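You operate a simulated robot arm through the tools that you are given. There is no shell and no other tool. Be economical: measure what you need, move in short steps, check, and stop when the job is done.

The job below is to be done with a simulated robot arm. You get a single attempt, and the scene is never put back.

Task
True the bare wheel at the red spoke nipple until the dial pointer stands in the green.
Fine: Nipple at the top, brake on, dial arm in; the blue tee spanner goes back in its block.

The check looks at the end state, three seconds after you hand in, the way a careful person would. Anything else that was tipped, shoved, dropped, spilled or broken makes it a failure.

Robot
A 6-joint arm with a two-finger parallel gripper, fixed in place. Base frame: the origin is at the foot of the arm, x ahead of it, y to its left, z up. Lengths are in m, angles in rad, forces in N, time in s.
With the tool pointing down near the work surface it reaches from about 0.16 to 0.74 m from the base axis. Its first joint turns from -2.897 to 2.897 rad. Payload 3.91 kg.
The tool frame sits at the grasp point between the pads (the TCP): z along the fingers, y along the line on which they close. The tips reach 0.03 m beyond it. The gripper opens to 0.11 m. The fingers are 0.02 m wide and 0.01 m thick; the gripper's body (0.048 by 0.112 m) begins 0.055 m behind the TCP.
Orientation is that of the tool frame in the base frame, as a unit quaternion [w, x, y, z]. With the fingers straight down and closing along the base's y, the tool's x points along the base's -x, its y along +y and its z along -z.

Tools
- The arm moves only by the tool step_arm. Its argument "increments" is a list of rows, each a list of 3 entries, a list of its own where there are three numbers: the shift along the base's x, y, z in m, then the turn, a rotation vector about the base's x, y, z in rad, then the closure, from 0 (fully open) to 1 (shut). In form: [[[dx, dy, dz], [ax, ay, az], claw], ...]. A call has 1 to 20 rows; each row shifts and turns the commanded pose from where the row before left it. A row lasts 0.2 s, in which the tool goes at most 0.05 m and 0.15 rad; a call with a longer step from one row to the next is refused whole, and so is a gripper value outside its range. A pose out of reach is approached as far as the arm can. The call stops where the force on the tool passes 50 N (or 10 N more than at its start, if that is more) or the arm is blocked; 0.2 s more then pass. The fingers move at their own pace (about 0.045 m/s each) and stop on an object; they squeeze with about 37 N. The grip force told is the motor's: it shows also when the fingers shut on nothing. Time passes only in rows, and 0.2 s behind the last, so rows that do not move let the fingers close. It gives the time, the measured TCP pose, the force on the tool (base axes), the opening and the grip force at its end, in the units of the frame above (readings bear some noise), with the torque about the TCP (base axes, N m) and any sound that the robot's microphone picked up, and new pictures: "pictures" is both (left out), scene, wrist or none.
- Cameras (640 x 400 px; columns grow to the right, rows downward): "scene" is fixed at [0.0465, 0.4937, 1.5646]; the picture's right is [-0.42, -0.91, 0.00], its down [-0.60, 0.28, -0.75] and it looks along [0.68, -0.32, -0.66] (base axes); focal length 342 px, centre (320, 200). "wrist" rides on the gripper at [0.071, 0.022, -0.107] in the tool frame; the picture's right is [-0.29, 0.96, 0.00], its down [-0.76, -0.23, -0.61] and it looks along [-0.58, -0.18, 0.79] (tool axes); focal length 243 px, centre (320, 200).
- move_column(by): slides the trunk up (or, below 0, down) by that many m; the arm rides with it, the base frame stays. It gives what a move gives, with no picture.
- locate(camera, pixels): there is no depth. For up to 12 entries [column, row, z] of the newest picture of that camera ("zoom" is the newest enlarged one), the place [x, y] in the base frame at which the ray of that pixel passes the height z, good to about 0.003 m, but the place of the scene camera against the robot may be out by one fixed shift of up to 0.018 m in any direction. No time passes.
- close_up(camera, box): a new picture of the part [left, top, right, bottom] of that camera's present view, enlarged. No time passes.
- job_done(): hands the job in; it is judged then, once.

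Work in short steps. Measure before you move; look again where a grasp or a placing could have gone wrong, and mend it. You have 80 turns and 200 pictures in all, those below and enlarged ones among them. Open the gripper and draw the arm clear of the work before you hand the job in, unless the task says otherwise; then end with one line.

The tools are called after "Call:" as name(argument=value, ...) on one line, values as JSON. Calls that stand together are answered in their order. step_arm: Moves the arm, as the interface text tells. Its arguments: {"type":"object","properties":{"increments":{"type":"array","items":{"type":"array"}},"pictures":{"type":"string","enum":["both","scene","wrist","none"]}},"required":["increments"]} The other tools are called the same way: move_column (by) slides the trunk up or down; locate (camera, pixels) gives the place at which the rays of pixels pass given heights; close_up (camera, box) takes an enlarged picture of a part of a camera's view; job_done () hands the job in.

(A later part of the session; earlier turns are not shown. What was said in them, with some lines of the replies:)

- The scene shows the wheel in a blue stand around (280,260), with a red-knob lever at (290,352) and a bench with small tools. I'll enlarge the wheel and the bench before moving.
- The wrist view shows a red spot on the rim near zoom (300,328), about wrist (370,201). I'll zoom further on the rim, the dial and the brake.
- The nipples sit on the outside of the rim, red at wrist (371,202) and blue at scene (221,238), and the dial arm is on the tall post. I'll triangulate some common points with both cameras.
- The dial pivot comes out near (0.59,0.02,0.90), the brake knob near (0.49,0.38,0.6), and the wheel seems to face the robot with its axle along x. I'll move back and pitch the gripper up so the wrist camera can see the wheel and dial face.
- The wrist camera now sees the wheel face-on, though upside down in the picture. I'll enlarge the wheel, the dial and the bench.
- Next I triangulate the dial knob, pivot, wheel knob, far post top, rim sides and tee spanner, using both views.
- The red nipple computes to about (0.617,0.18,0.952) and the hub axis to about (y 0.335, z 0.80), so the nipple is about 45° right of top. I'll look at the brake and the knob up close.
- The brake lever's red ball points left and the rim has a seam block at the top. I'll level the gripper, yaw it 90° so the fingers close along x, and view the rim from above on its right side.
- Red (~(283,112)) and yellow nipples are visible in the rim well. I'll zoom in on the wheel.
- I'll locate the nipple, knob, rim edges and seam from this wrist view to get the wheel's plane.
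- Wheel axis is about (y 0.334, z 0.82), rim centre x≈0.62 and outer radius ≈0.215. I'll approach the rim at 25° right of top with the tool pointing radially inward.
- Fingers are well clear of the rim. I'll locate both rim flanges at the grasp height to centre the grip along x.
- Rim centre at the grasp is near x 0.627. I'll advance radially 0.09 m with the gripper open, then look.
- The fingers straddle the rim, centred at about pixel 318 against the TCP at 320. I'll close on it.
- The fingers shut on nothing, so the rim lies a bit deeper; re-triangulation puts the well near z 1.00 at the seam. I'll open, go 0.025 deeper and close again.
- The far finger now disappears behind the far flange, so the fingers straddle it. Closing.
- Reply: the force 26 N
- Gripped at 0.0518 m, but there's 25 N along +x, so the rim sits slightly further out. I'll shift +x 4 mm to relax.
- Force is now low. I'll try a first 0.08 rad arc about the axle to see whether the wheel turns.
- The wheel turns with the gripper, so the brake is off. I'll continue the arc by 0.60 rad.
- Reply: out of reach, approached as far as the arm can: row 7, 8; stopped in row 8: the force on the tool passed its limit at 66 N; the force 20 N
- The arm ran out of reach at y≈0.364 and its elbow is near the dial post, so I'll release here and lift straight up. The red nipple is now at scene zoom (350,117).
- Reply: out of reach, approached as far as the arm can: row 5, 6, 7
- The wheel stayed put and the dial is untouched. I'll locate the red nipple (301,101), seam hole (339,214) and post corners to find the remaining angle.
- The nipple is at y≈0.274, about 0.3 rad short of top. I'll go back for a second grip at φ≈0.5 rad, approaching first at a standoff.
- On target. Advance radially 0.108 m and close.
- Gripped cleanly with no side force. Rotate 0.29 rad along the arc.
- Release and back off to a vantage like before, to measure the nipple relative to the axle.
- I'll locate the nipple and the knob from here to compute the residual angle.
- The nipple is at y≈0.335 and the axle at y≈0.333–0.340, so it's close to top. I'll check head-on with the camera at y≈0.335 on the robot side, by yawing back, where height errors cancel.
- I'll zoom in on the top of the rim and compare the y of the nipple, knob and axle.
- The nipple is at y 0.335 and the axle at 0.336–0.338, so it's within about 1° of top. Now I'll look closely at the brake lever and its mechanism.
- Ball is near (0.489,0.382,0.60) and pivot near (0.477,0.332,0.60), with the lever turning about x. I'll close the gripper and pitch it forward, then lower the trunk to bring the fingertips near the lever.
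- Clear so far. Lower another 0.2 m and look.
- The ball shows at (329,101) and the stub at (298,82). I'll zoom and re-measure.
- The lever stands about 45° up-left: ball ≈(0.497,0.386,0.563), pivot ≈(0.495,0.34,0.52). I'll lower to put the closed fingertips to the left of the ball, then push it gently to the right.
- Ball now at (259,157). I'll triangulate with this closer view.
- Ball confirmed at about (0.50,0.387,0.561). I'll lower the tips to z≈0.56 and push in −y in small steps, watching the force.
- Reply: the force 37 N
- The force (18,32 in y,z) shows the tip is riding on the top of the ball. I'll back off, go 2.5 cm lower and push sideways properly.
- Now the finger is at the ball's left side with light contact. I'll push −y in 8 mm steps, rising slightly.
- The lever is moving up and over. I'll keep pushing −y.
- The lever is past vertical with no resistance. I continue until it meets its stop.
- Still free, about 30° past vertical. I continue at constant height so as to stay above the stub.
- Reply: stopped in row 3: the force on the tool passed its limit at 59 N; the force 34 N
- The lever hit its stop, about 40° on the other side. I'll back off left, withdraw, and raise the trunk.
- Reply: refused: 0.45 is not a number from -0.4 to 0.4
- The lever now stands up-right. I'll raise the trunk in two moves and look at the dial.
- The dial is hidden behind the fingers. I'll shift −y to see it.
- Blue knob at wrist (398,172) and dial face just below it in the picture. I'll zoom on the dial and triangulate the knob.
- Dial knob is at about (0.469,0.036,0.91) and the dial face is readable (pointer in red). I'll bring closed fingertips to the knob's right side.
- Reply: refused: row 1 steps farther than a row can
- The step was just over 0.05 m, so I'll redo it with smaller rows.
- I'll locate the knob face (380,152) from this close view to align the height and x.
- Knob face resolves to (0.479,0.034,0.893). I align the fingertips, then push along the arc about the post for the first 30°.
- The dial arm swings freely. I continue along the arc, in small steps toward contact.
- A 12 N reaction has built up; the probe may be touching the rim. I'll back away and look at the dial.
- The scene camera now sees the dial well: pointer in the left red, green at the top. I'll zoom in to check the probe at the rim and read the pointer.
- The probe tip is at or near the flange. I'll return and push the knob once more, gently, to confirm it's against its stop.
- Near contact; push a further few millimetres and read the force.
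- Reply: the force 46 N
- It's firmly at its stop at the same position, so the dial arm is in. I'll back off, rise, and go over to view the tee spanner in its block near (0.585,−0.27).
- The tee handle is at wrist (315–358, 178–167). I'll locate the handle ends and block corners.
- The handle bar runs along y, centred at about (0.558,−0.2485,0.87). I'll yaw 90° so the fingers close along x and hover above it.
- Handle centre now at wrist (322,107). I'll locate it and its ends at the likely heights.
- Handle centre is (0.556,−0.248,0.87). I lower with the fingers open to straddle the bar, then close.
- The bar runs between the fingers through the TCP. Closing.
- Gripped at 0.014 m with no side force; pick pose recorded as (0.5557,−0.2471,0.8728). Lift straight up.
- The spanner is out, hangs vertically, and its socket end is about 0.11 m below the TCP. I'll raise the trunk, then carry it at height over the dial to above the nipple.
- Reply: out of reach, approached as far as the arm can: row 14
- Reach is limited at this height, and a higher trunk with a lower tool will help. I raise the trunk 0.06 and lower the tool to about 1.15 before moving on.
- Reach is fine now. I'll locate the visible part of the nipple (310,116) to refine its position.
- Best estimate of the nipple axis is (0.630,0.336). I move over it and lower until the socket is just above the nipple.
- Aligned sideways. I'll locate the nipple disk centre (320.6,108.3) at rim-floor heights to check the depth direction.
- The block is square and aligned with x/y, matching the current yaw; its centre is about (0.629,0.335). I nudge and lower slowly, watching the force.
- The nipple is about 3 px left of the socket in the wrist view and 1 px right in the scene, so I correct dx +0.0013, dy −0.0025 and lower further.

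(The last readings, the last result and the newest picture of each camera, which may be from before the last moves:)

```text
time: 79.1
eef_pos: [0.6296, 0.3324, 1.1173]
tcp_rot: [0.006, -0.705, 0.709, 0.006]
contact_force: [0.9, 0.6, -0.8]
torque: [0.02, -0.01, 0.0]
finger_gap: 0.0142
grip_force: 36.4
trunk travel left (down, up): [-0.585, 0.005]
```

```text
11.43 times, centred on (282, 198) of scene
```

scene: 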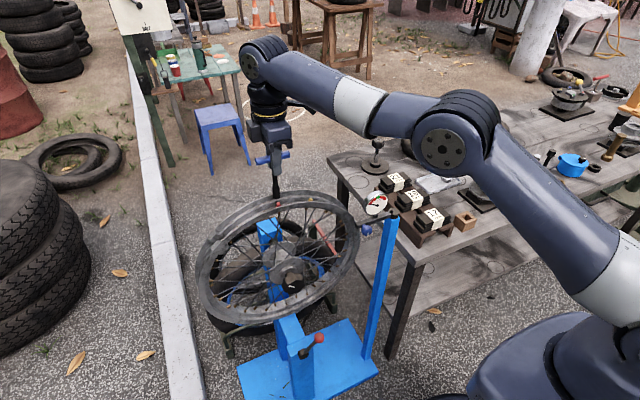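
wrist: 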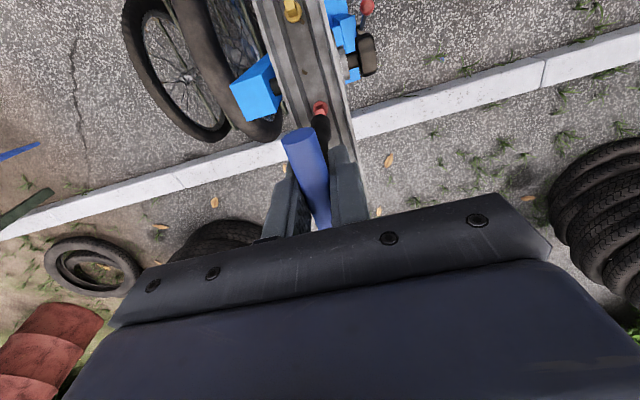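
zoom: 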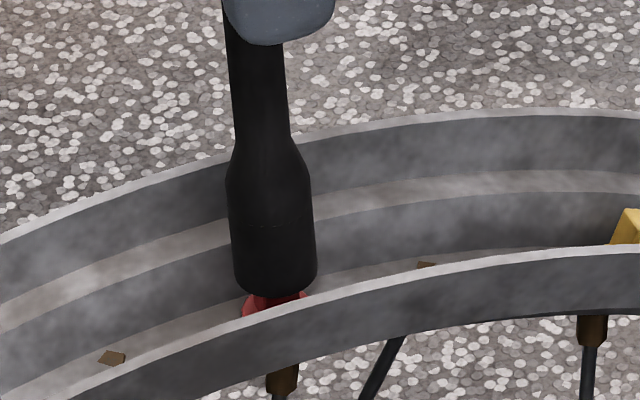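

Offset is now about 1 mm. Small correction, then lower 8 mm.

Call:
step_arm(increments=[[[0.0009, -0.0004, 0], [0, 0, 0], 1], [[0, 0, -0.003], [0, 0, 0], 1], [[0, 0, -0.003], [0, 0, 0], 1], [[0, 0, -0.002], [0, 0, 0], 1], [[0, 0, 0], [0, 0, 0], 1]], pictures="none")

Call:
close_up(camera="wrist", box=[290, 85, 350, 130])

Call:
close_up(camera="scene", box=[265, 180, 300, 215])

```text
time: 80.3
eef_pos: [0.6313, 0.3312, 1.1102]
tcp_rot: [0.005, -0.705, 0.709, 0.005]
contact_force: [0.0, -0.3, -0.9]
torque: [-0.04, 0.01, -0.01]
finger_gap: 0.0138
grip_force: 37.0
trunk travel left (down, up): [-0.585, 0.005]
```

```text
8.89 times, centred on (320, 108) of wrist
```

zoom: 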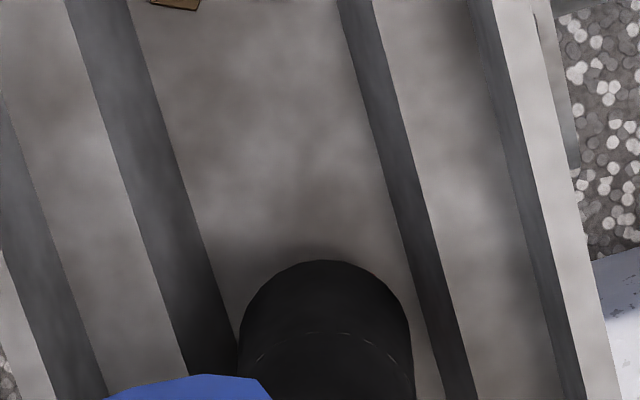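

```text
11.43 times, centred on (282, 198) of scene
```

zoom: 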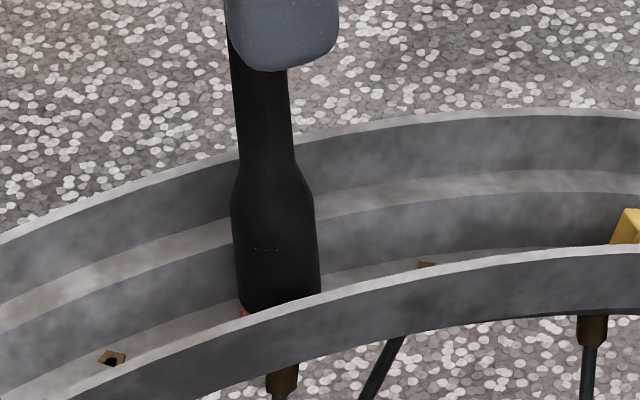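

Still no contact. Lower 8 mm more in 2 mm rows.

Call:
step_arm(increments=[[[0, 0, -0.002], [0, 0, 0], 1], [[0, 0, -0.002], [0, 0, 0], 1], [[0, 0, -0.002], [0, 0, 0], 1], [[0, 0, -0.002], [0, 0, 0], 1], [[0, 0, 0], [0, 0, 0], 1]], pictures="none")

Call:
close_up(camera="scene", box=[265, 180, 300, 215])

```text
time: 81.5
eef_pos: [0.63, 0.3322, 1.1068]
tcp_rot: [0.008, -0.705, 0.709, 0.004]
contact_force: [0.9, -2.7, 21.1]
torque: [0.1, -0.03, 0.02]
finger_gap: 0.0144
grip_force: 37.1
trunk travel left (down, up): [-0.585, 0.005]
```

```text
11.43 times, centred on (282, 198) of scene
```

zoom: 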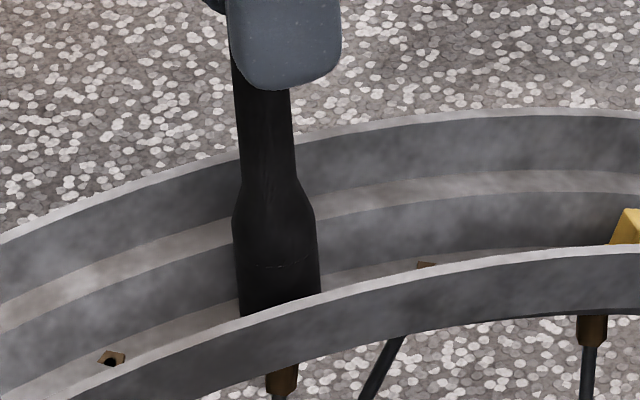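

Contact at 21 N with the socket bottom close to the nipple's disk, so it's likely engaged. I ease the pressure and turn a trial +0.3 rad, watching the torque and dial.

Call:
step_arm(increments=[[[0, 0, 0.002], [0, 0, 0], 1], [[0, 0, 0], [0, 0, 0.1], 1], [[0, 0, 0], [0, 0, 0.1], 1], [[0, 0, 0], [0, 0, 0.1], 1], [[0, 0, 0], [0, 0, 0], 1]], pictures="scene")

Call:
close_up(camera="scene", box=[355, 185, 405, 225])

Call:
close_up(camera="scene", box=[250, 150, 310, 220])

```text
time: 82.7
eef_pos: [0.6296, 0.3319, 1.1059]
tcp_rot: [-0.005, 0.804, -0.595, -0.005]
contact_force: [4.0, 2.9, 19.5]
torque: [0.51, -0.13, -0.04]
finger_gap: 0.0142
grip_force: 37.1
trunk travel left (down, up): [-0.585, 0.005]
```

scene: 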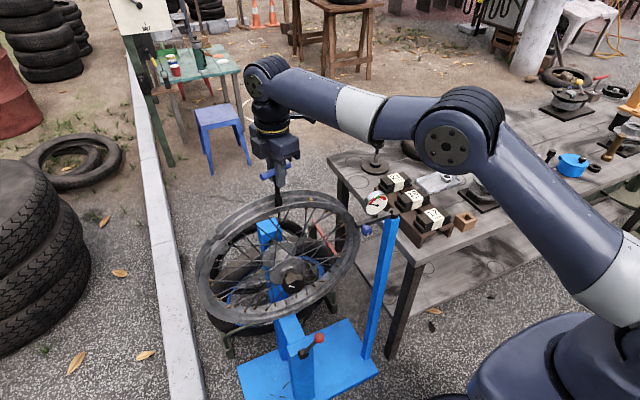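

```text
10.00 times, centred on (380, 205) of scene
```

zoom: 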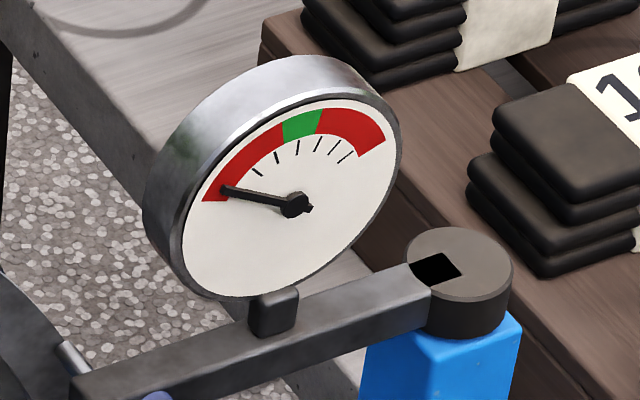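

```text
5.71 times, centred on (280, 185) of scene
```

zoom: 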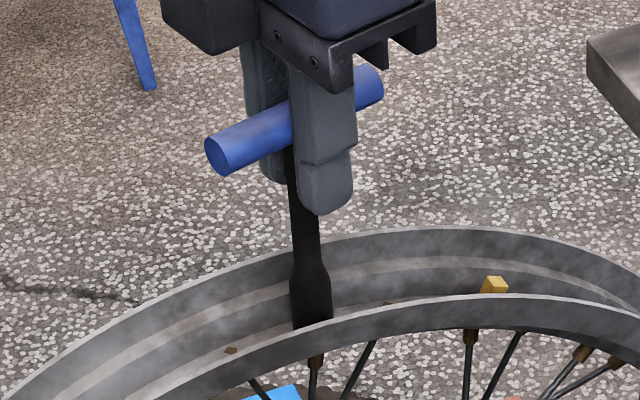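

The dial hasn't moved and the turning torque is near zero, so the socket is probably resting on the block rather than over it. I keep light pressure and turn further to search for the drop.

Call:
step_arm(increments=[[[0, 0, 0], [0, 0, 0.1], 1], [[0, 0, 0], [0, 0, 0.1], 1], [[0, 0, 0], [0, 0, 0.1], 1], [[0, 0, 0], [0, 0, 0.1], 1], [[0, 0, 0], [0, 0, 0.1], 1], [[0, 0, 0], [0, 0, 0], 1]], pictures="scene")

Call:
close_up(camera="scene", box=[355, 185, 405, 225])

Call:
close_up(camera="scene", box=[250, 150, 310, 220])

```text
time: 84.1
eef_pos: [0.6312, 0.3311, 1.1052]
tcp_rot: [-0.004, 0.926, -0.378, -0.006]
contact_force: [7.0, -0.4, 21.0]
torque: [0.16, -0.4, -0.07]
finger_gap: 0.0142
grip_force: 36.8
trunk travel left (down, up): [-0.585, 0.005]
```

scene: 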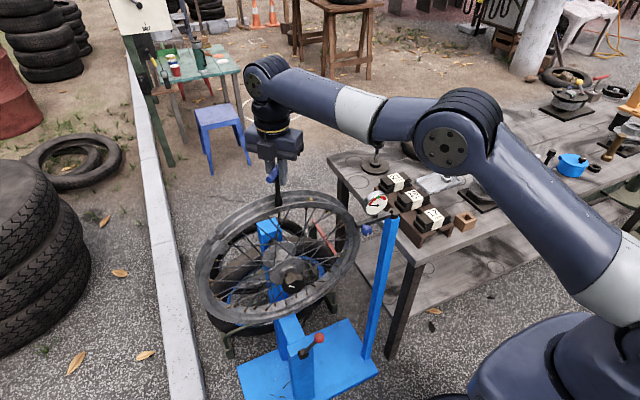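

```text
10.00 times, centred on (380, 205) of scene
```

zoom: 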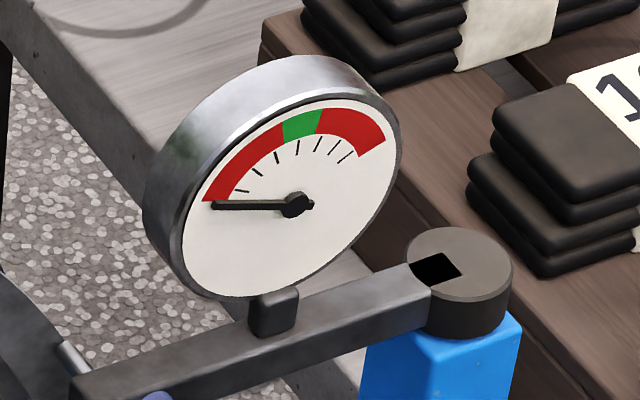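

```text
5.71 times, centred on (280, 185) of scene
```

zoom: 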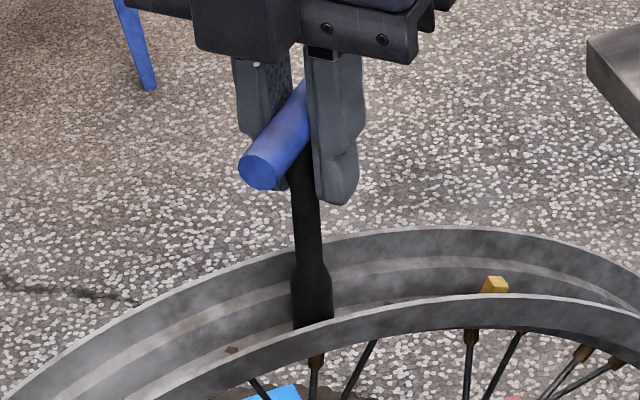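

The pointer moved, but further into red, so the socket is engaged and the other direction is needed. I turn back −1.4 rad and check.

Call:
step_arm(increments=[[[0, 0, 0], [0, 0, -0.14], 1], [[0, 0, 0], [0, 0, -0.14], 1], [[0, 0, 0], [0, 0, -0.14], 1], [[0, 0, 0], [0, 0, -0.14], 1], [[0, 0, 0], [0, 0, -0.14], 1], [[0, 0, 0], [0, 0, -0.14], 1], [[0, 0, 0], [0, 0, -0.14], 1], [[0, 0, 0], [0, 0, -0.14], 1], [[0, 0, 0], [0, 0, -0.14], 1], [[0, 0, 0], [0, 0, -0.14], 1], [[0, 0, 0], [0, 0, 0], 1]], pictures="scene")

Call:
close_up(camera="scene", box=[355, 185, 405, 225])

Call:
close_up(camera="scene", box=[250, 150, 310, 220])

```text
time: 86.5
eef_pos: [0.6276, 0.3323, 1.1048]
tcp_rot: [0.007, -0.464, 0.886, 0.003]
contact_force: [0.6, 1.4, 19.0]
torque: [0.49, -0.1, 0.04]
finger_gap: 0.0142
grip_force: 37.3
trunk travel left (down, up): [-0.585, 0.005]
```

scene: 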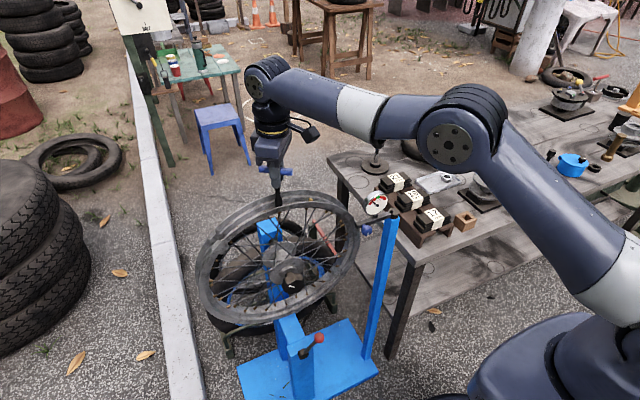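

```text
10.00 times, centred on (380, 205) of scene
```

zoom: 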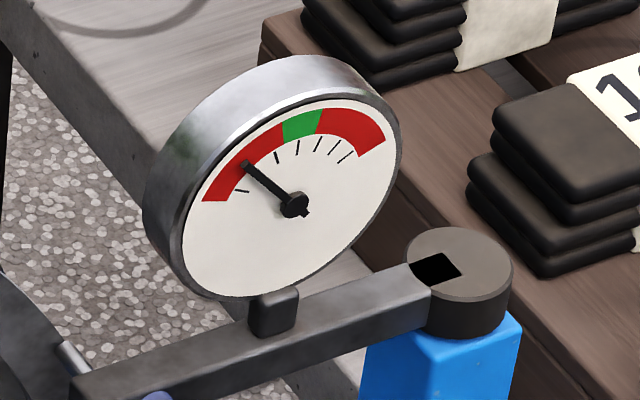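

```text
5.71 times, centred on (280, 185) of scene
```

zoom: 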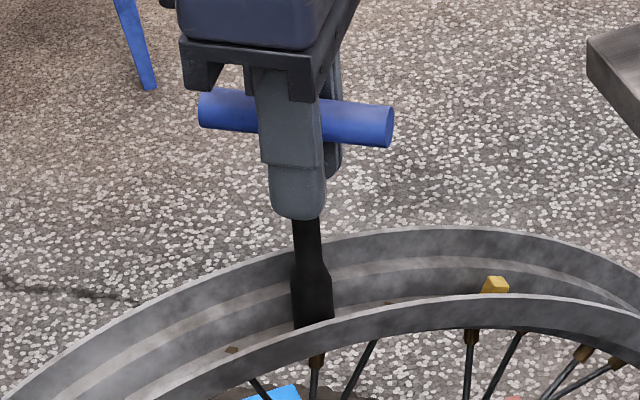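

The pointer rose about 1.4 ticks; green centre is about 2 ticks further. Turn −1.4 rad more.

Call:
step_arm(increments=[[[0, 0, 0], [0, 0, -0.14], 1], [[0, 0, 0], [0, 0, -0.14], 1], [[0, 0, 0], [0, 0, -0.14], 1], [[0, 0, 0], [0, 0, -0.14], 1], [[0, 0, 0], [0, 0, -0.14], 1], [[0, 0, 0], [0, 0, -0.14], 1], [[0, 0, 0], [0, 0, -0.14], 1], [[0, 0, 0], [0, 0, -0.14], 1], [[0, 0, 0], [0, 0, -0.14], 1], [[0, 0, 0], [0, 0, -0.14], 1], [[0, 0, 0], [0, 0, 0], 1]], pictures="scene")

Call:
close_up(camera="scene", box=[355, 185, 405, 225])

Call:
close_up(camera="scene", box=[250, 150, 310, 220])

```text
time: 88.9
eef_pos: [0.6287, 0.334, 1.1047]
tcp_rot: [0.007, 0.216, 0.976, -0.002]
contact_force: [-7.7, 6.0, 11.0]
torque: [0.71, 0.71, 0.07]
finger_gap: 0.0139
grip_force: 37.2
trunk travel left (down, up): [-0.585, 0.005]
```

scene: 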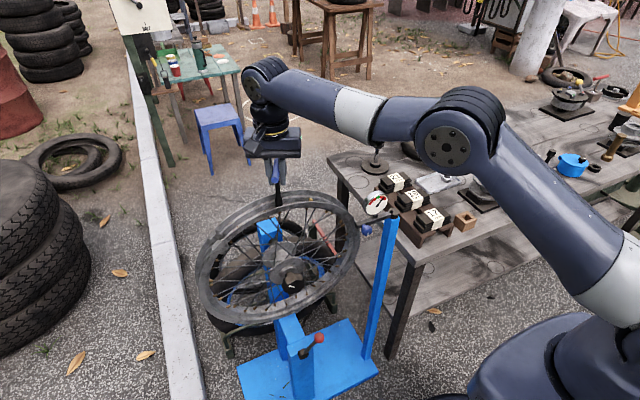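

```text
10.00 times, centred on (380, 205) of scene
```

zoom: 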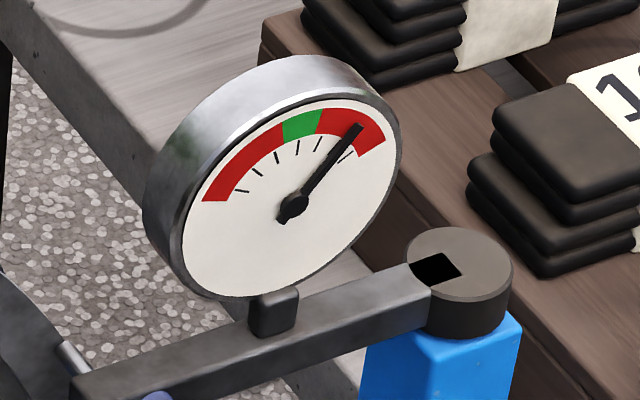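

```text
5.71 times, centred on (280, 185) of scene
```

zoom: 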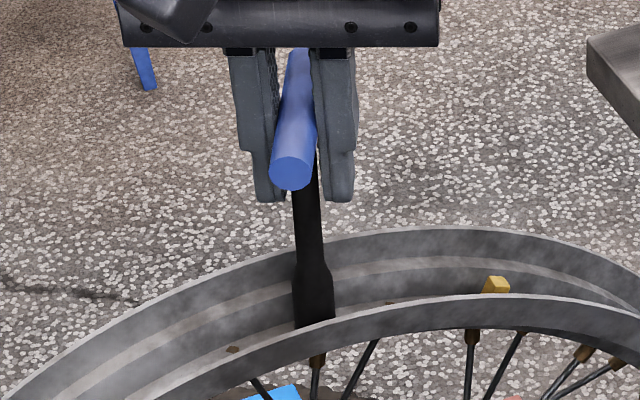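

Overshot to about tick 6.4; the gain is about 3.2 ticks per rad with roughly 0.9 rad of play on reversal. I turn back +1.2 rad, then look.

Call:
step_arm(increments=[[[0, 0, 0], [0, 0, 0.12], 1], [[0, 0, 0], [0, 0, 0.12], 1], [[0, 0, 0], [0, 0, 0.12], 1], [[0, 0, 0], [0, 0, 0.12], 1], [[0, 0, 0], [0, 0, 0.12], 1], [[0, 0, 0], [0, 0, 0.12], 1], [[0, 0, 0], [0, 0, 0.12], 1], [[0, 0, 0], [0, 0, 0.12], 1], [[0, 0, 0], [0, 0, 0.12], 1], [[0, 0, 0], [0, 0, 0.12], 1], [[0, 0, 0], [0, 0, 0], 1]], pictures="none")

Call:
close_up(camera="scene", box=[355, 185, 405, 225])

```text
time: 91.3
eef_pos: [0.6309, 0.333, 1.1045]
tcp_rot: [0.005, -0.374, 0.927, 0.002]
contact_force: [3.5, 4.2, 9.6]
torque: [0.57, -0.4, -0.06]
finger_gap: 0.0141
grip_force: 37.1
trunk travel left (down, up): [-0.585, 0.005]
```

```text
10.00 times, centred on (380, 205) of scene
```

zoom: 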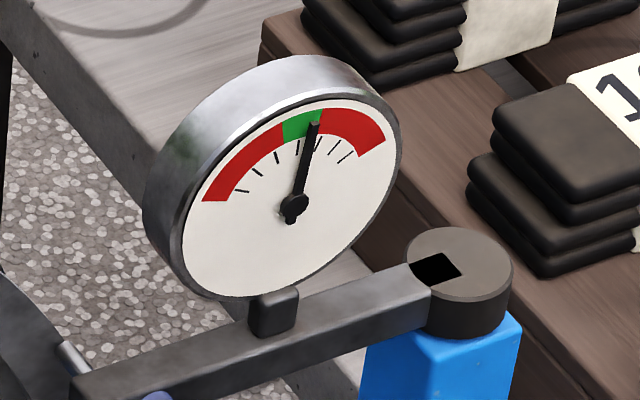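

Pointer is near the right edge of the green at (315,123). Turn +0.13 rad more.

Call:
step_arm(increments=[[[0, 0, 0], [0, 0, 0.065], 1], [[0, 0, 0], [0, 0, 0.065], 1], [[0, 0, 0], [0, 0, 0], 1], [[0, 0, 0], [0, 0, 0], 1]], pictures="none")

Call:
close_up(camera="scene", box=[365, 185, 395, 210])

```text
time: 92.3
eef_pos: [0.6294, 0.3333, 1.1036]
tcp_rot: [0.006, -0.433, 0.901, 0.003]
contact_force: [5.0, 4.8, 11.9]
torque: [0.74, -0.46, -0.02]
finger_gap: 0.014
grip_force: 37.1
trunk travel left (down, up): [-0.585, 0.005]
```

```text
16.00 times, centred on (380, 198) of scene
5 turns are left
```

zoom: 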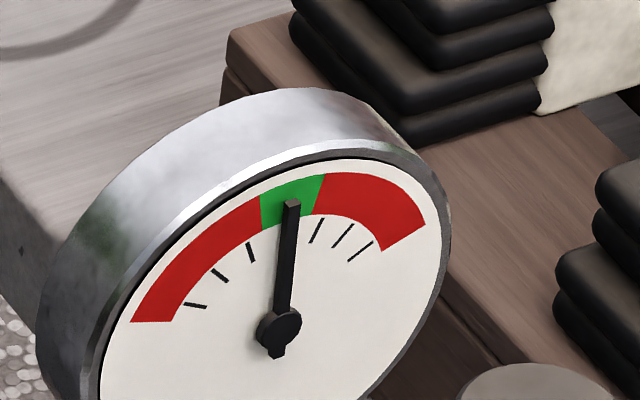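

The pointer sits mid-green. With few turns left, I lift the spanner straight off, carry it back at height with the yaw restored, lower the trunk over the block and measure.

Call:
step_arm(increments=[[[0, 0, 0.01], [0, 0, 0], 1], [[0, 0, 0.015], [0, 0, 0], 1], [[0, 0, 0.02], [0, 0, 0], 1], [[0, 0, 0.02], [0, 0, 0], 1], [[0, 0, 0], [0, 0, 0], 1]], pictures="none")

Call:
step_arm(increments=[[[-0.0053, -0.0415, 0], [0, 0, 0.048], 1], [[-0.0053, -0.0415, 0], [0, 0, 0.048], 1], [[-0.0053, -0.0415, 0], [0, 0, 0.048], 1], [[-0.0053, -0.0415, 0], [0, 0, 0.048], 1], [[-0.0053, -0.0415, 0], [0, 0, 0.048], 1], [[-0.0053, -0.0415, 0], [0, 0, 0.048], 1], [[-0.0053, -0.0415, 0], [0, 0, 0.048], 1], [[-0.0053, -0.0415, 0], [0, 0, 0.048], 1], [[-0.0053, -0.0415, 0], [0, 0, 0.048], 1], [[-0.0053, -0.0415, 0], [0, 0, 0.048], 1], [[-0.0053, -0.0415, 0], [0, 0, 0.048], 1], [[-0.0053, -0.0415, 0], [0, 0, 0.048], 1], [[-0.0053, -0.0415, 0], [0, 0, 0.048], 1], [[-0.0053, -0.0415, 0], [0, 0, 0.048], 1], [[0, 0, 0], [0, 0, 0], 1]], pictures="none")

Call:
move_column(by=-0.17)

Call:
step_arm(increments=[[[0, 0, 0], [0, 0, 0], 1]], pictures="both")

Call:
close_up(camera="wrist", box=[270, 60, 370, 160])

Call:
close_up(camera="scene", box=[430, 130, 520, 240])

Call:
close_up(camera="scene", box=[355, 185, 405, 225])

```text
time: 93.5
eef_pos: [0.6308, 0.3327, 1.1687]
tcp_rot: [0.005, -0.434, 0.901, 0.003]
contact_force: [0.1, 0.4, -1.6]
torque: [-0.01, 0.0, -0.03]
finger_gap: 0.0142
grip_force: 37.4
trunk travel left (down, up): [-0.585, 0.005]
```

```text
time: 96.7
eef_pos: [0.5561, -0.2518, 1.1689]
tcp_rot: [0.005, -0.707, 0.707, 0.005]
contact_force: [-0.3, 1.4, -1.1]
torque: [-0.01, 0.0, 0.01]
finger_gap: 0.014
grip_force: 37.2
trunk travel left (down, up): [-0.585, 0.005]
```

```text
time: 98.6
eef_pos: [0.5566, -0.2504, 0.9995]
tcp_rot: [0.005, -0.706, 0.708, 0.005]
contact_force: [0.3, 0.2, -1.2]
torque: [-0.02, -0.01, 0.02]
finger_gap: 0.0138
grip_force: 37.3
trunk travel left (down, up): [-0.415, 0.175]
```

```text
time: 99.0
eef_pos: [0.5578, -0.2506, 0.9995]
tcp_rot: [0.005, -0.706, 0.708, 0.005]
contact_force: [0.1, 0.9, -1.5]
torque: [0.0, -0.02, 0.01]
finger_gap: 0.0142
grip_force: 37.1
trunk travel left (down, up): [-0.415, 0.175]
```

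scene: 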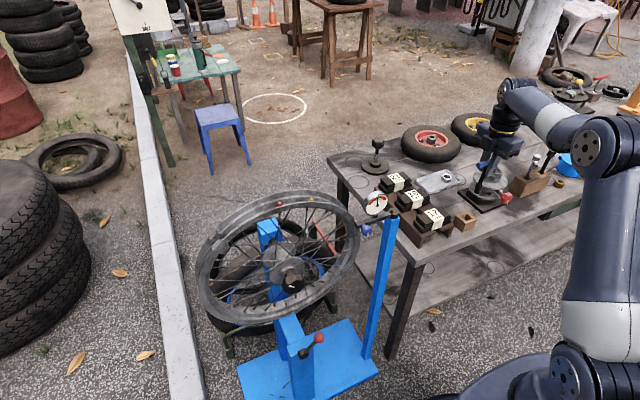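
wrist: 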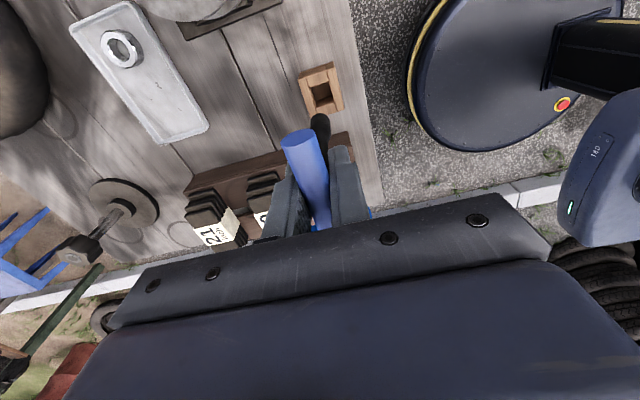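

```text
4.00 times, centred on (320, 110) of wrist
```

zoom: 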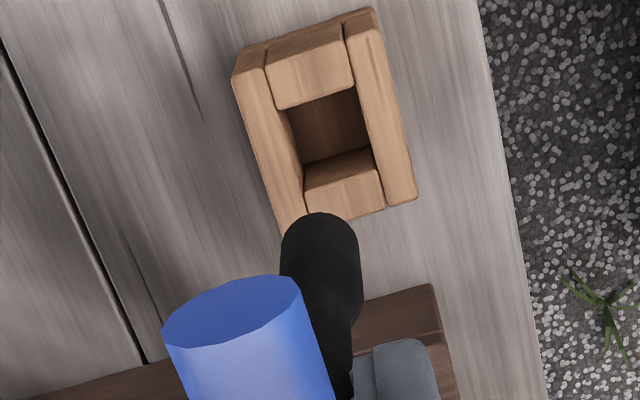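

```text
3.64 times, centred on (475, 185) of scene
```

zoom: 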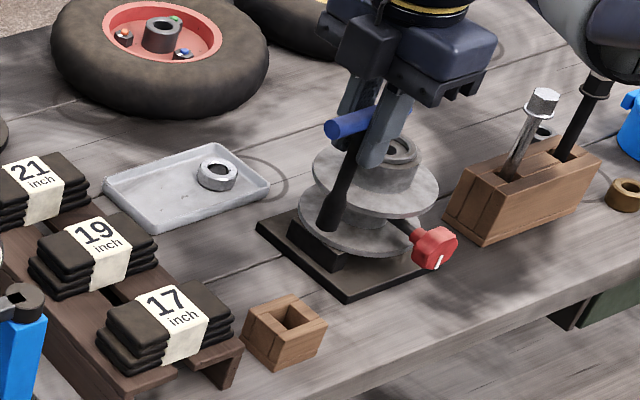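

```text
10.00 times, centred on (380, 205) of scene
4 turns are left
```

zoom: 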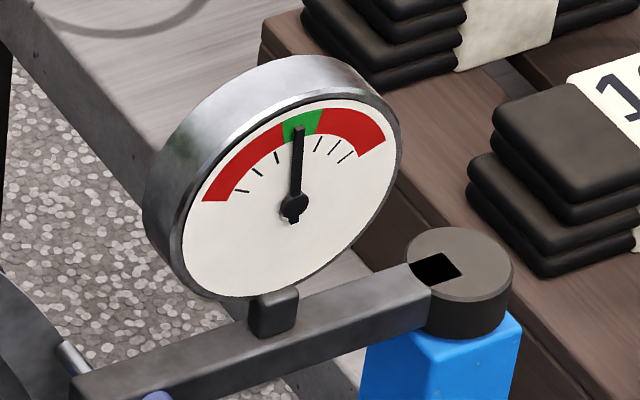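

The dial still reads green after lifting off. I correct the position and tilt to the recorded pick pose and lower until the socket is just above the block, then check alignment.

Call:
step_arm(increments=[[[-0.0011, 0.003, -0.02], [0, 0.0141, 0], 1], [[0, 0, -0.025], [0, 0, 0], 1], [[0, 0, -0.02], [0, 0, 0], 1], [[0, 0, 0], [0, 0, 0], 1]], pictures="wrist")

Call:
close_up(camera="wrist", box=[285, 70, 355, 140])

Call:
close_up(camera="scene", box=[440, 170, 500, 240])

Call:
close_up(camera="wrist", box=[305, 85, 340, 120])

Call:
locate(camera="wrist", pixels=[[320, 100, 0.8], [320, 100, 0.82], [320, 112, 0.82]])

```text
time: 100.0
eef_pos: [0.5546, -0.2495, 0.9317]
tcp_rot: [0.001, -0.707, 0.707, 0.01]
contact_force: [0.8, -0.3, -0.9]
torque: [-0.02, 0.0, 0.01]
finger_gap: 0.0144
grip_force: 36.8
trunk travel left (down, up): [-0.415, 0.175]
```

wrist: 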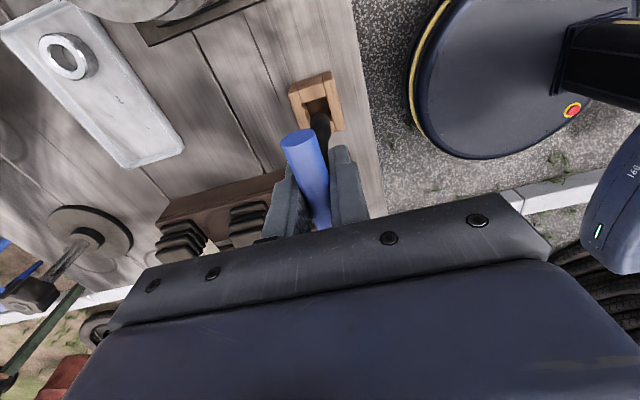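

```text
5.71 times, centred on (320, 105) of wrist
```

zoom: 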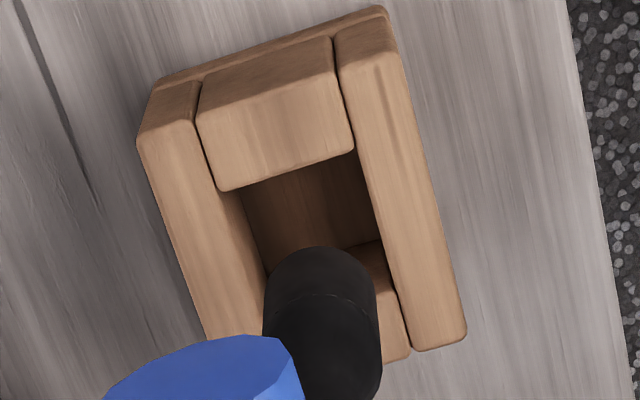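

```text
5.71 times, centred on (470, 205) of scene
```

zoom: 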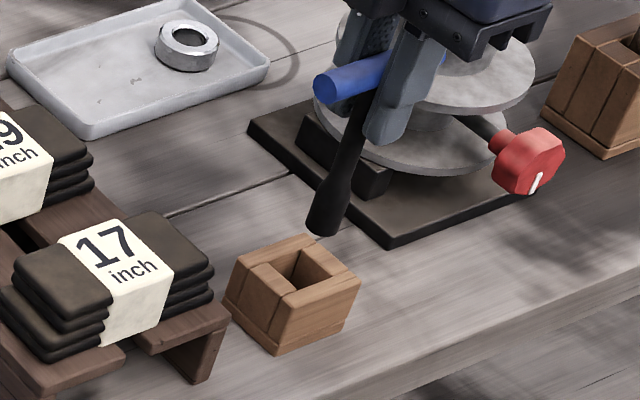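

```text
11.43 times, centred on (322, 102) of wrist
```

zoom: 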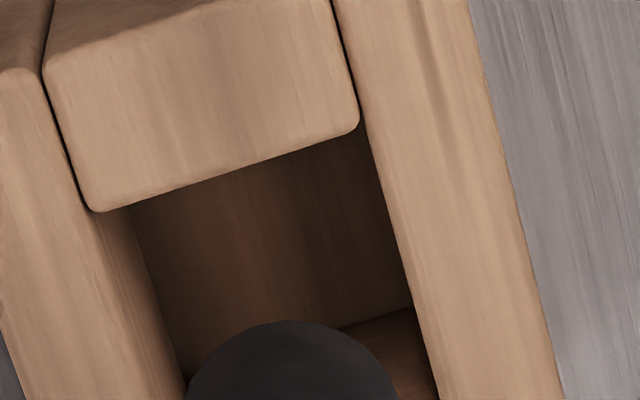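

```text
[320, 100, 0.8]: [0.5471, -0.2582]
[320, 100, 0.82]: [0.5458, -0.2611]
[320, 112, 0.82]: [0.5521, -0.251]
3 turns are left
```

Relative to the hole in this view the socket needs only about +1 mm x and −0.5 mm y, and hole clearance is about ±4 mm. I lower it into the block without releasing.

Call:
step_arm(increments=[[[0.001, -0.0005, -0.015], [0, 0, 0], 1], [[0, 0, -0.015], [0, 0, 0], 1], [[0, 0, -0.014], [0, 0, 0], 1], [[0, 0, -0.008], [0, 0, 0], 1], [[0, 0, -0.005], [0, 0, 0], 1], [[0, 0, 0], [0, 0, 0], 1]], pictures="wrist")

Call:
close_up(camera="scene", box=[440, 170, 500, 240])

Call:
close_up(camera="wrist", box=[285, 90, 355, 160])

```text
time: 101.4
eef_pos: [0.5571, -0.2488, 0.8757]
tcp_rot: [-0.001, -0.706, 0.708, 0.009]
contact_force: [0.3, -0.2, -2.0]
torque: [-0.02, -0.01, 0.02]
finger_gap: 0.0143
grip_force: 37.3
trunk travel left (down, up): [-0.415, 0.175]
```

wrist: 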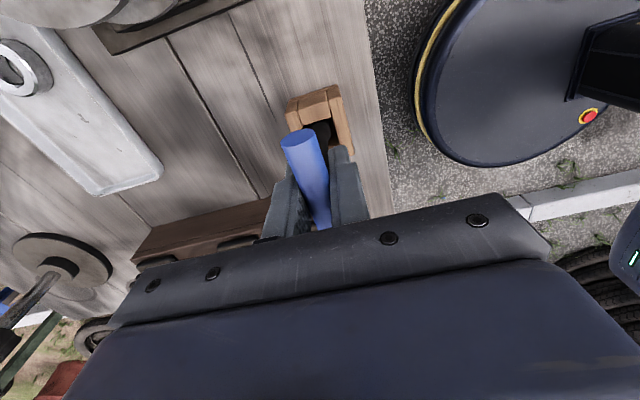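

```text
5.71 times, centred on (470, 205) of scene
```

zoom: 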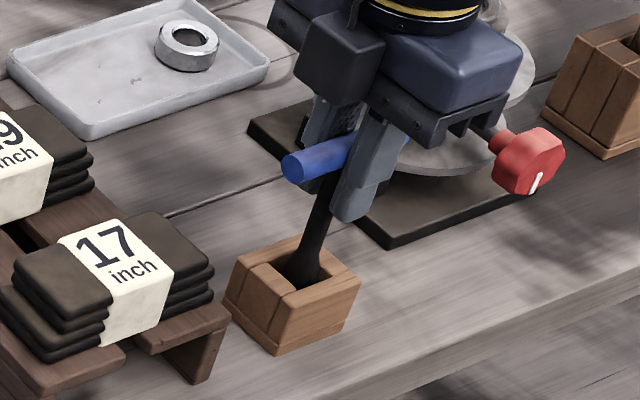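

```text
5.71 times, centred on (320, 125) of wrist
2 turns are left
```

zoom: 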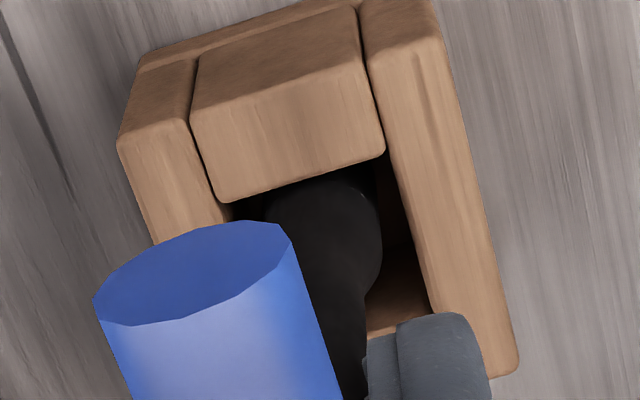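

The socket is inside the block with no force, about 3 mm above the original height. I lower that last bit, release, rise straight up and draw clear.

Call:
step_arm(increments=[[[0, 0, -0.003], [0, 0, 0], 1], [[0, 0, -0.001], [0, 0, 0], 1], [[0, 0, 0], [0, 0, 0], 0.85], [[0, 0, 0], [0, 0, 0], 0.7], [[0, 0, 0], [0, 0, 0], 0.4], [[0, 0, 0], [0, 0, 0], 0], [[0, 0, 0], [0, 0, 0], 0], [[0, 0, 0], [0, 0, 0], 0], [[0, 0, 0], [0, 0, 0], 0], [[0, 0, 0.02], [0, 0, 0], 0], [[0, 0, 0.03], [0, 0, 0], 0], [[0, 0, 0.04], [0, 0, 0], 0], [[0, 0, 0.045], [0, 0, 0], 0], [[0, 0, 0.045], [0, 0, 0], 0], [[-0.03, 0, 0.03], [0, 0, 0], 0], [[-0.04, 0, 0], [0, 0, 0], 0], [[-0.04, 0, 0], [0, 0, 0], 0], [[-0.03, 0, 0], [0, 0, 0], 0]], pictures="both")

Call:
close_up(camera="scene", box=[440, 170, 500, 240])

Call:
close_up(camera="scene", box=[355, 185, 405, 225])

```text
time: 105.2
eef_pos: [0.4169, -0.2477, 1.083]
tcp_rot: [0.0, -0.707, 0.707, 0.01]
contact_force: [0.4, 0.3, 0.1]
torque: [0.01, 0.01, -0.02]
finger_gap: 0.11
grip_force: 0.0
trunk travel left (down, up): [-0.415, 0.175]
```

scene: 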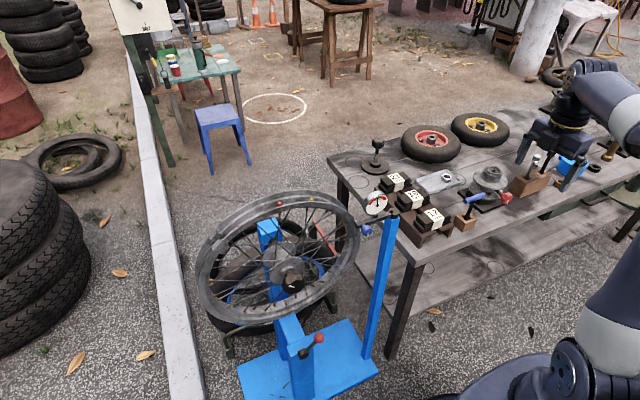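
wrist: 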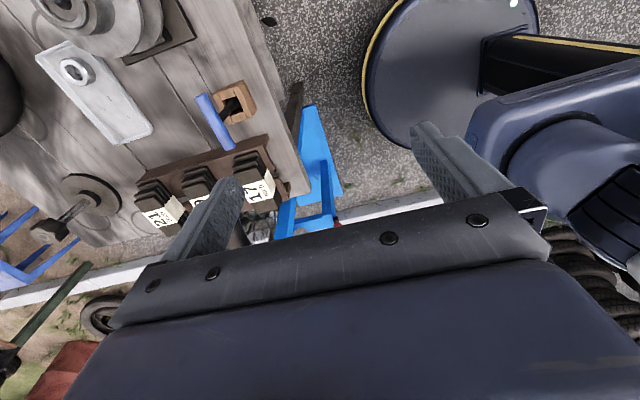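

```text
5.71 times, centred on (470, 205) of scene
```

zoom: 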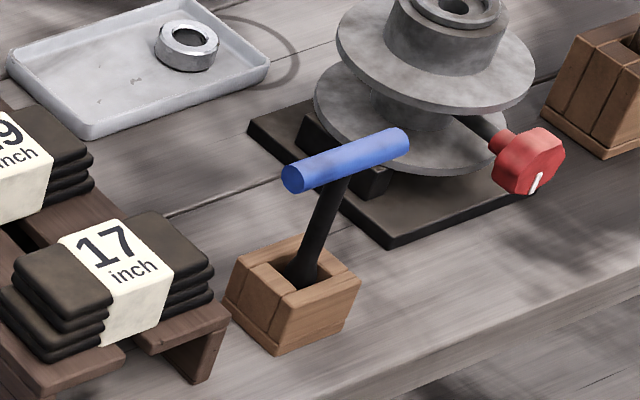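

```text
10.00 times, centred on (380, 205) of scene
1 turns are left
```

zoom: 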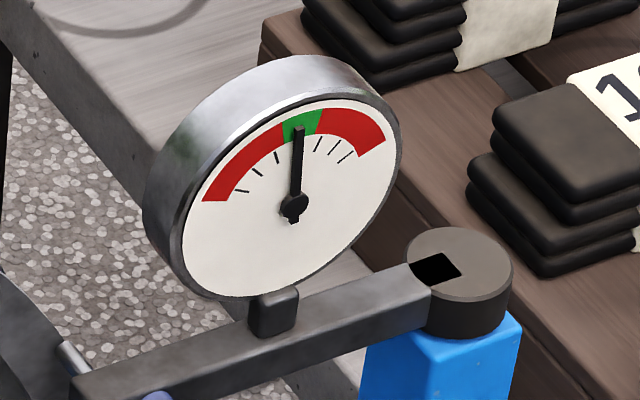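

The spanner stands back in its block, the pointer is in the green, the brake lever is over to its stop, the dial arm is in, and the gripper is open and clear. Handing in.

Call:
job_done()

```text
The job is handed in.
```

I trued the wheel at the red nipple: the pointer is in the green with the nipple at the top (within about 1°), the dial arm in and the blue tee spanner back in its block. I pushed the brake lever over to its stop but did not test that it holds the wheel.
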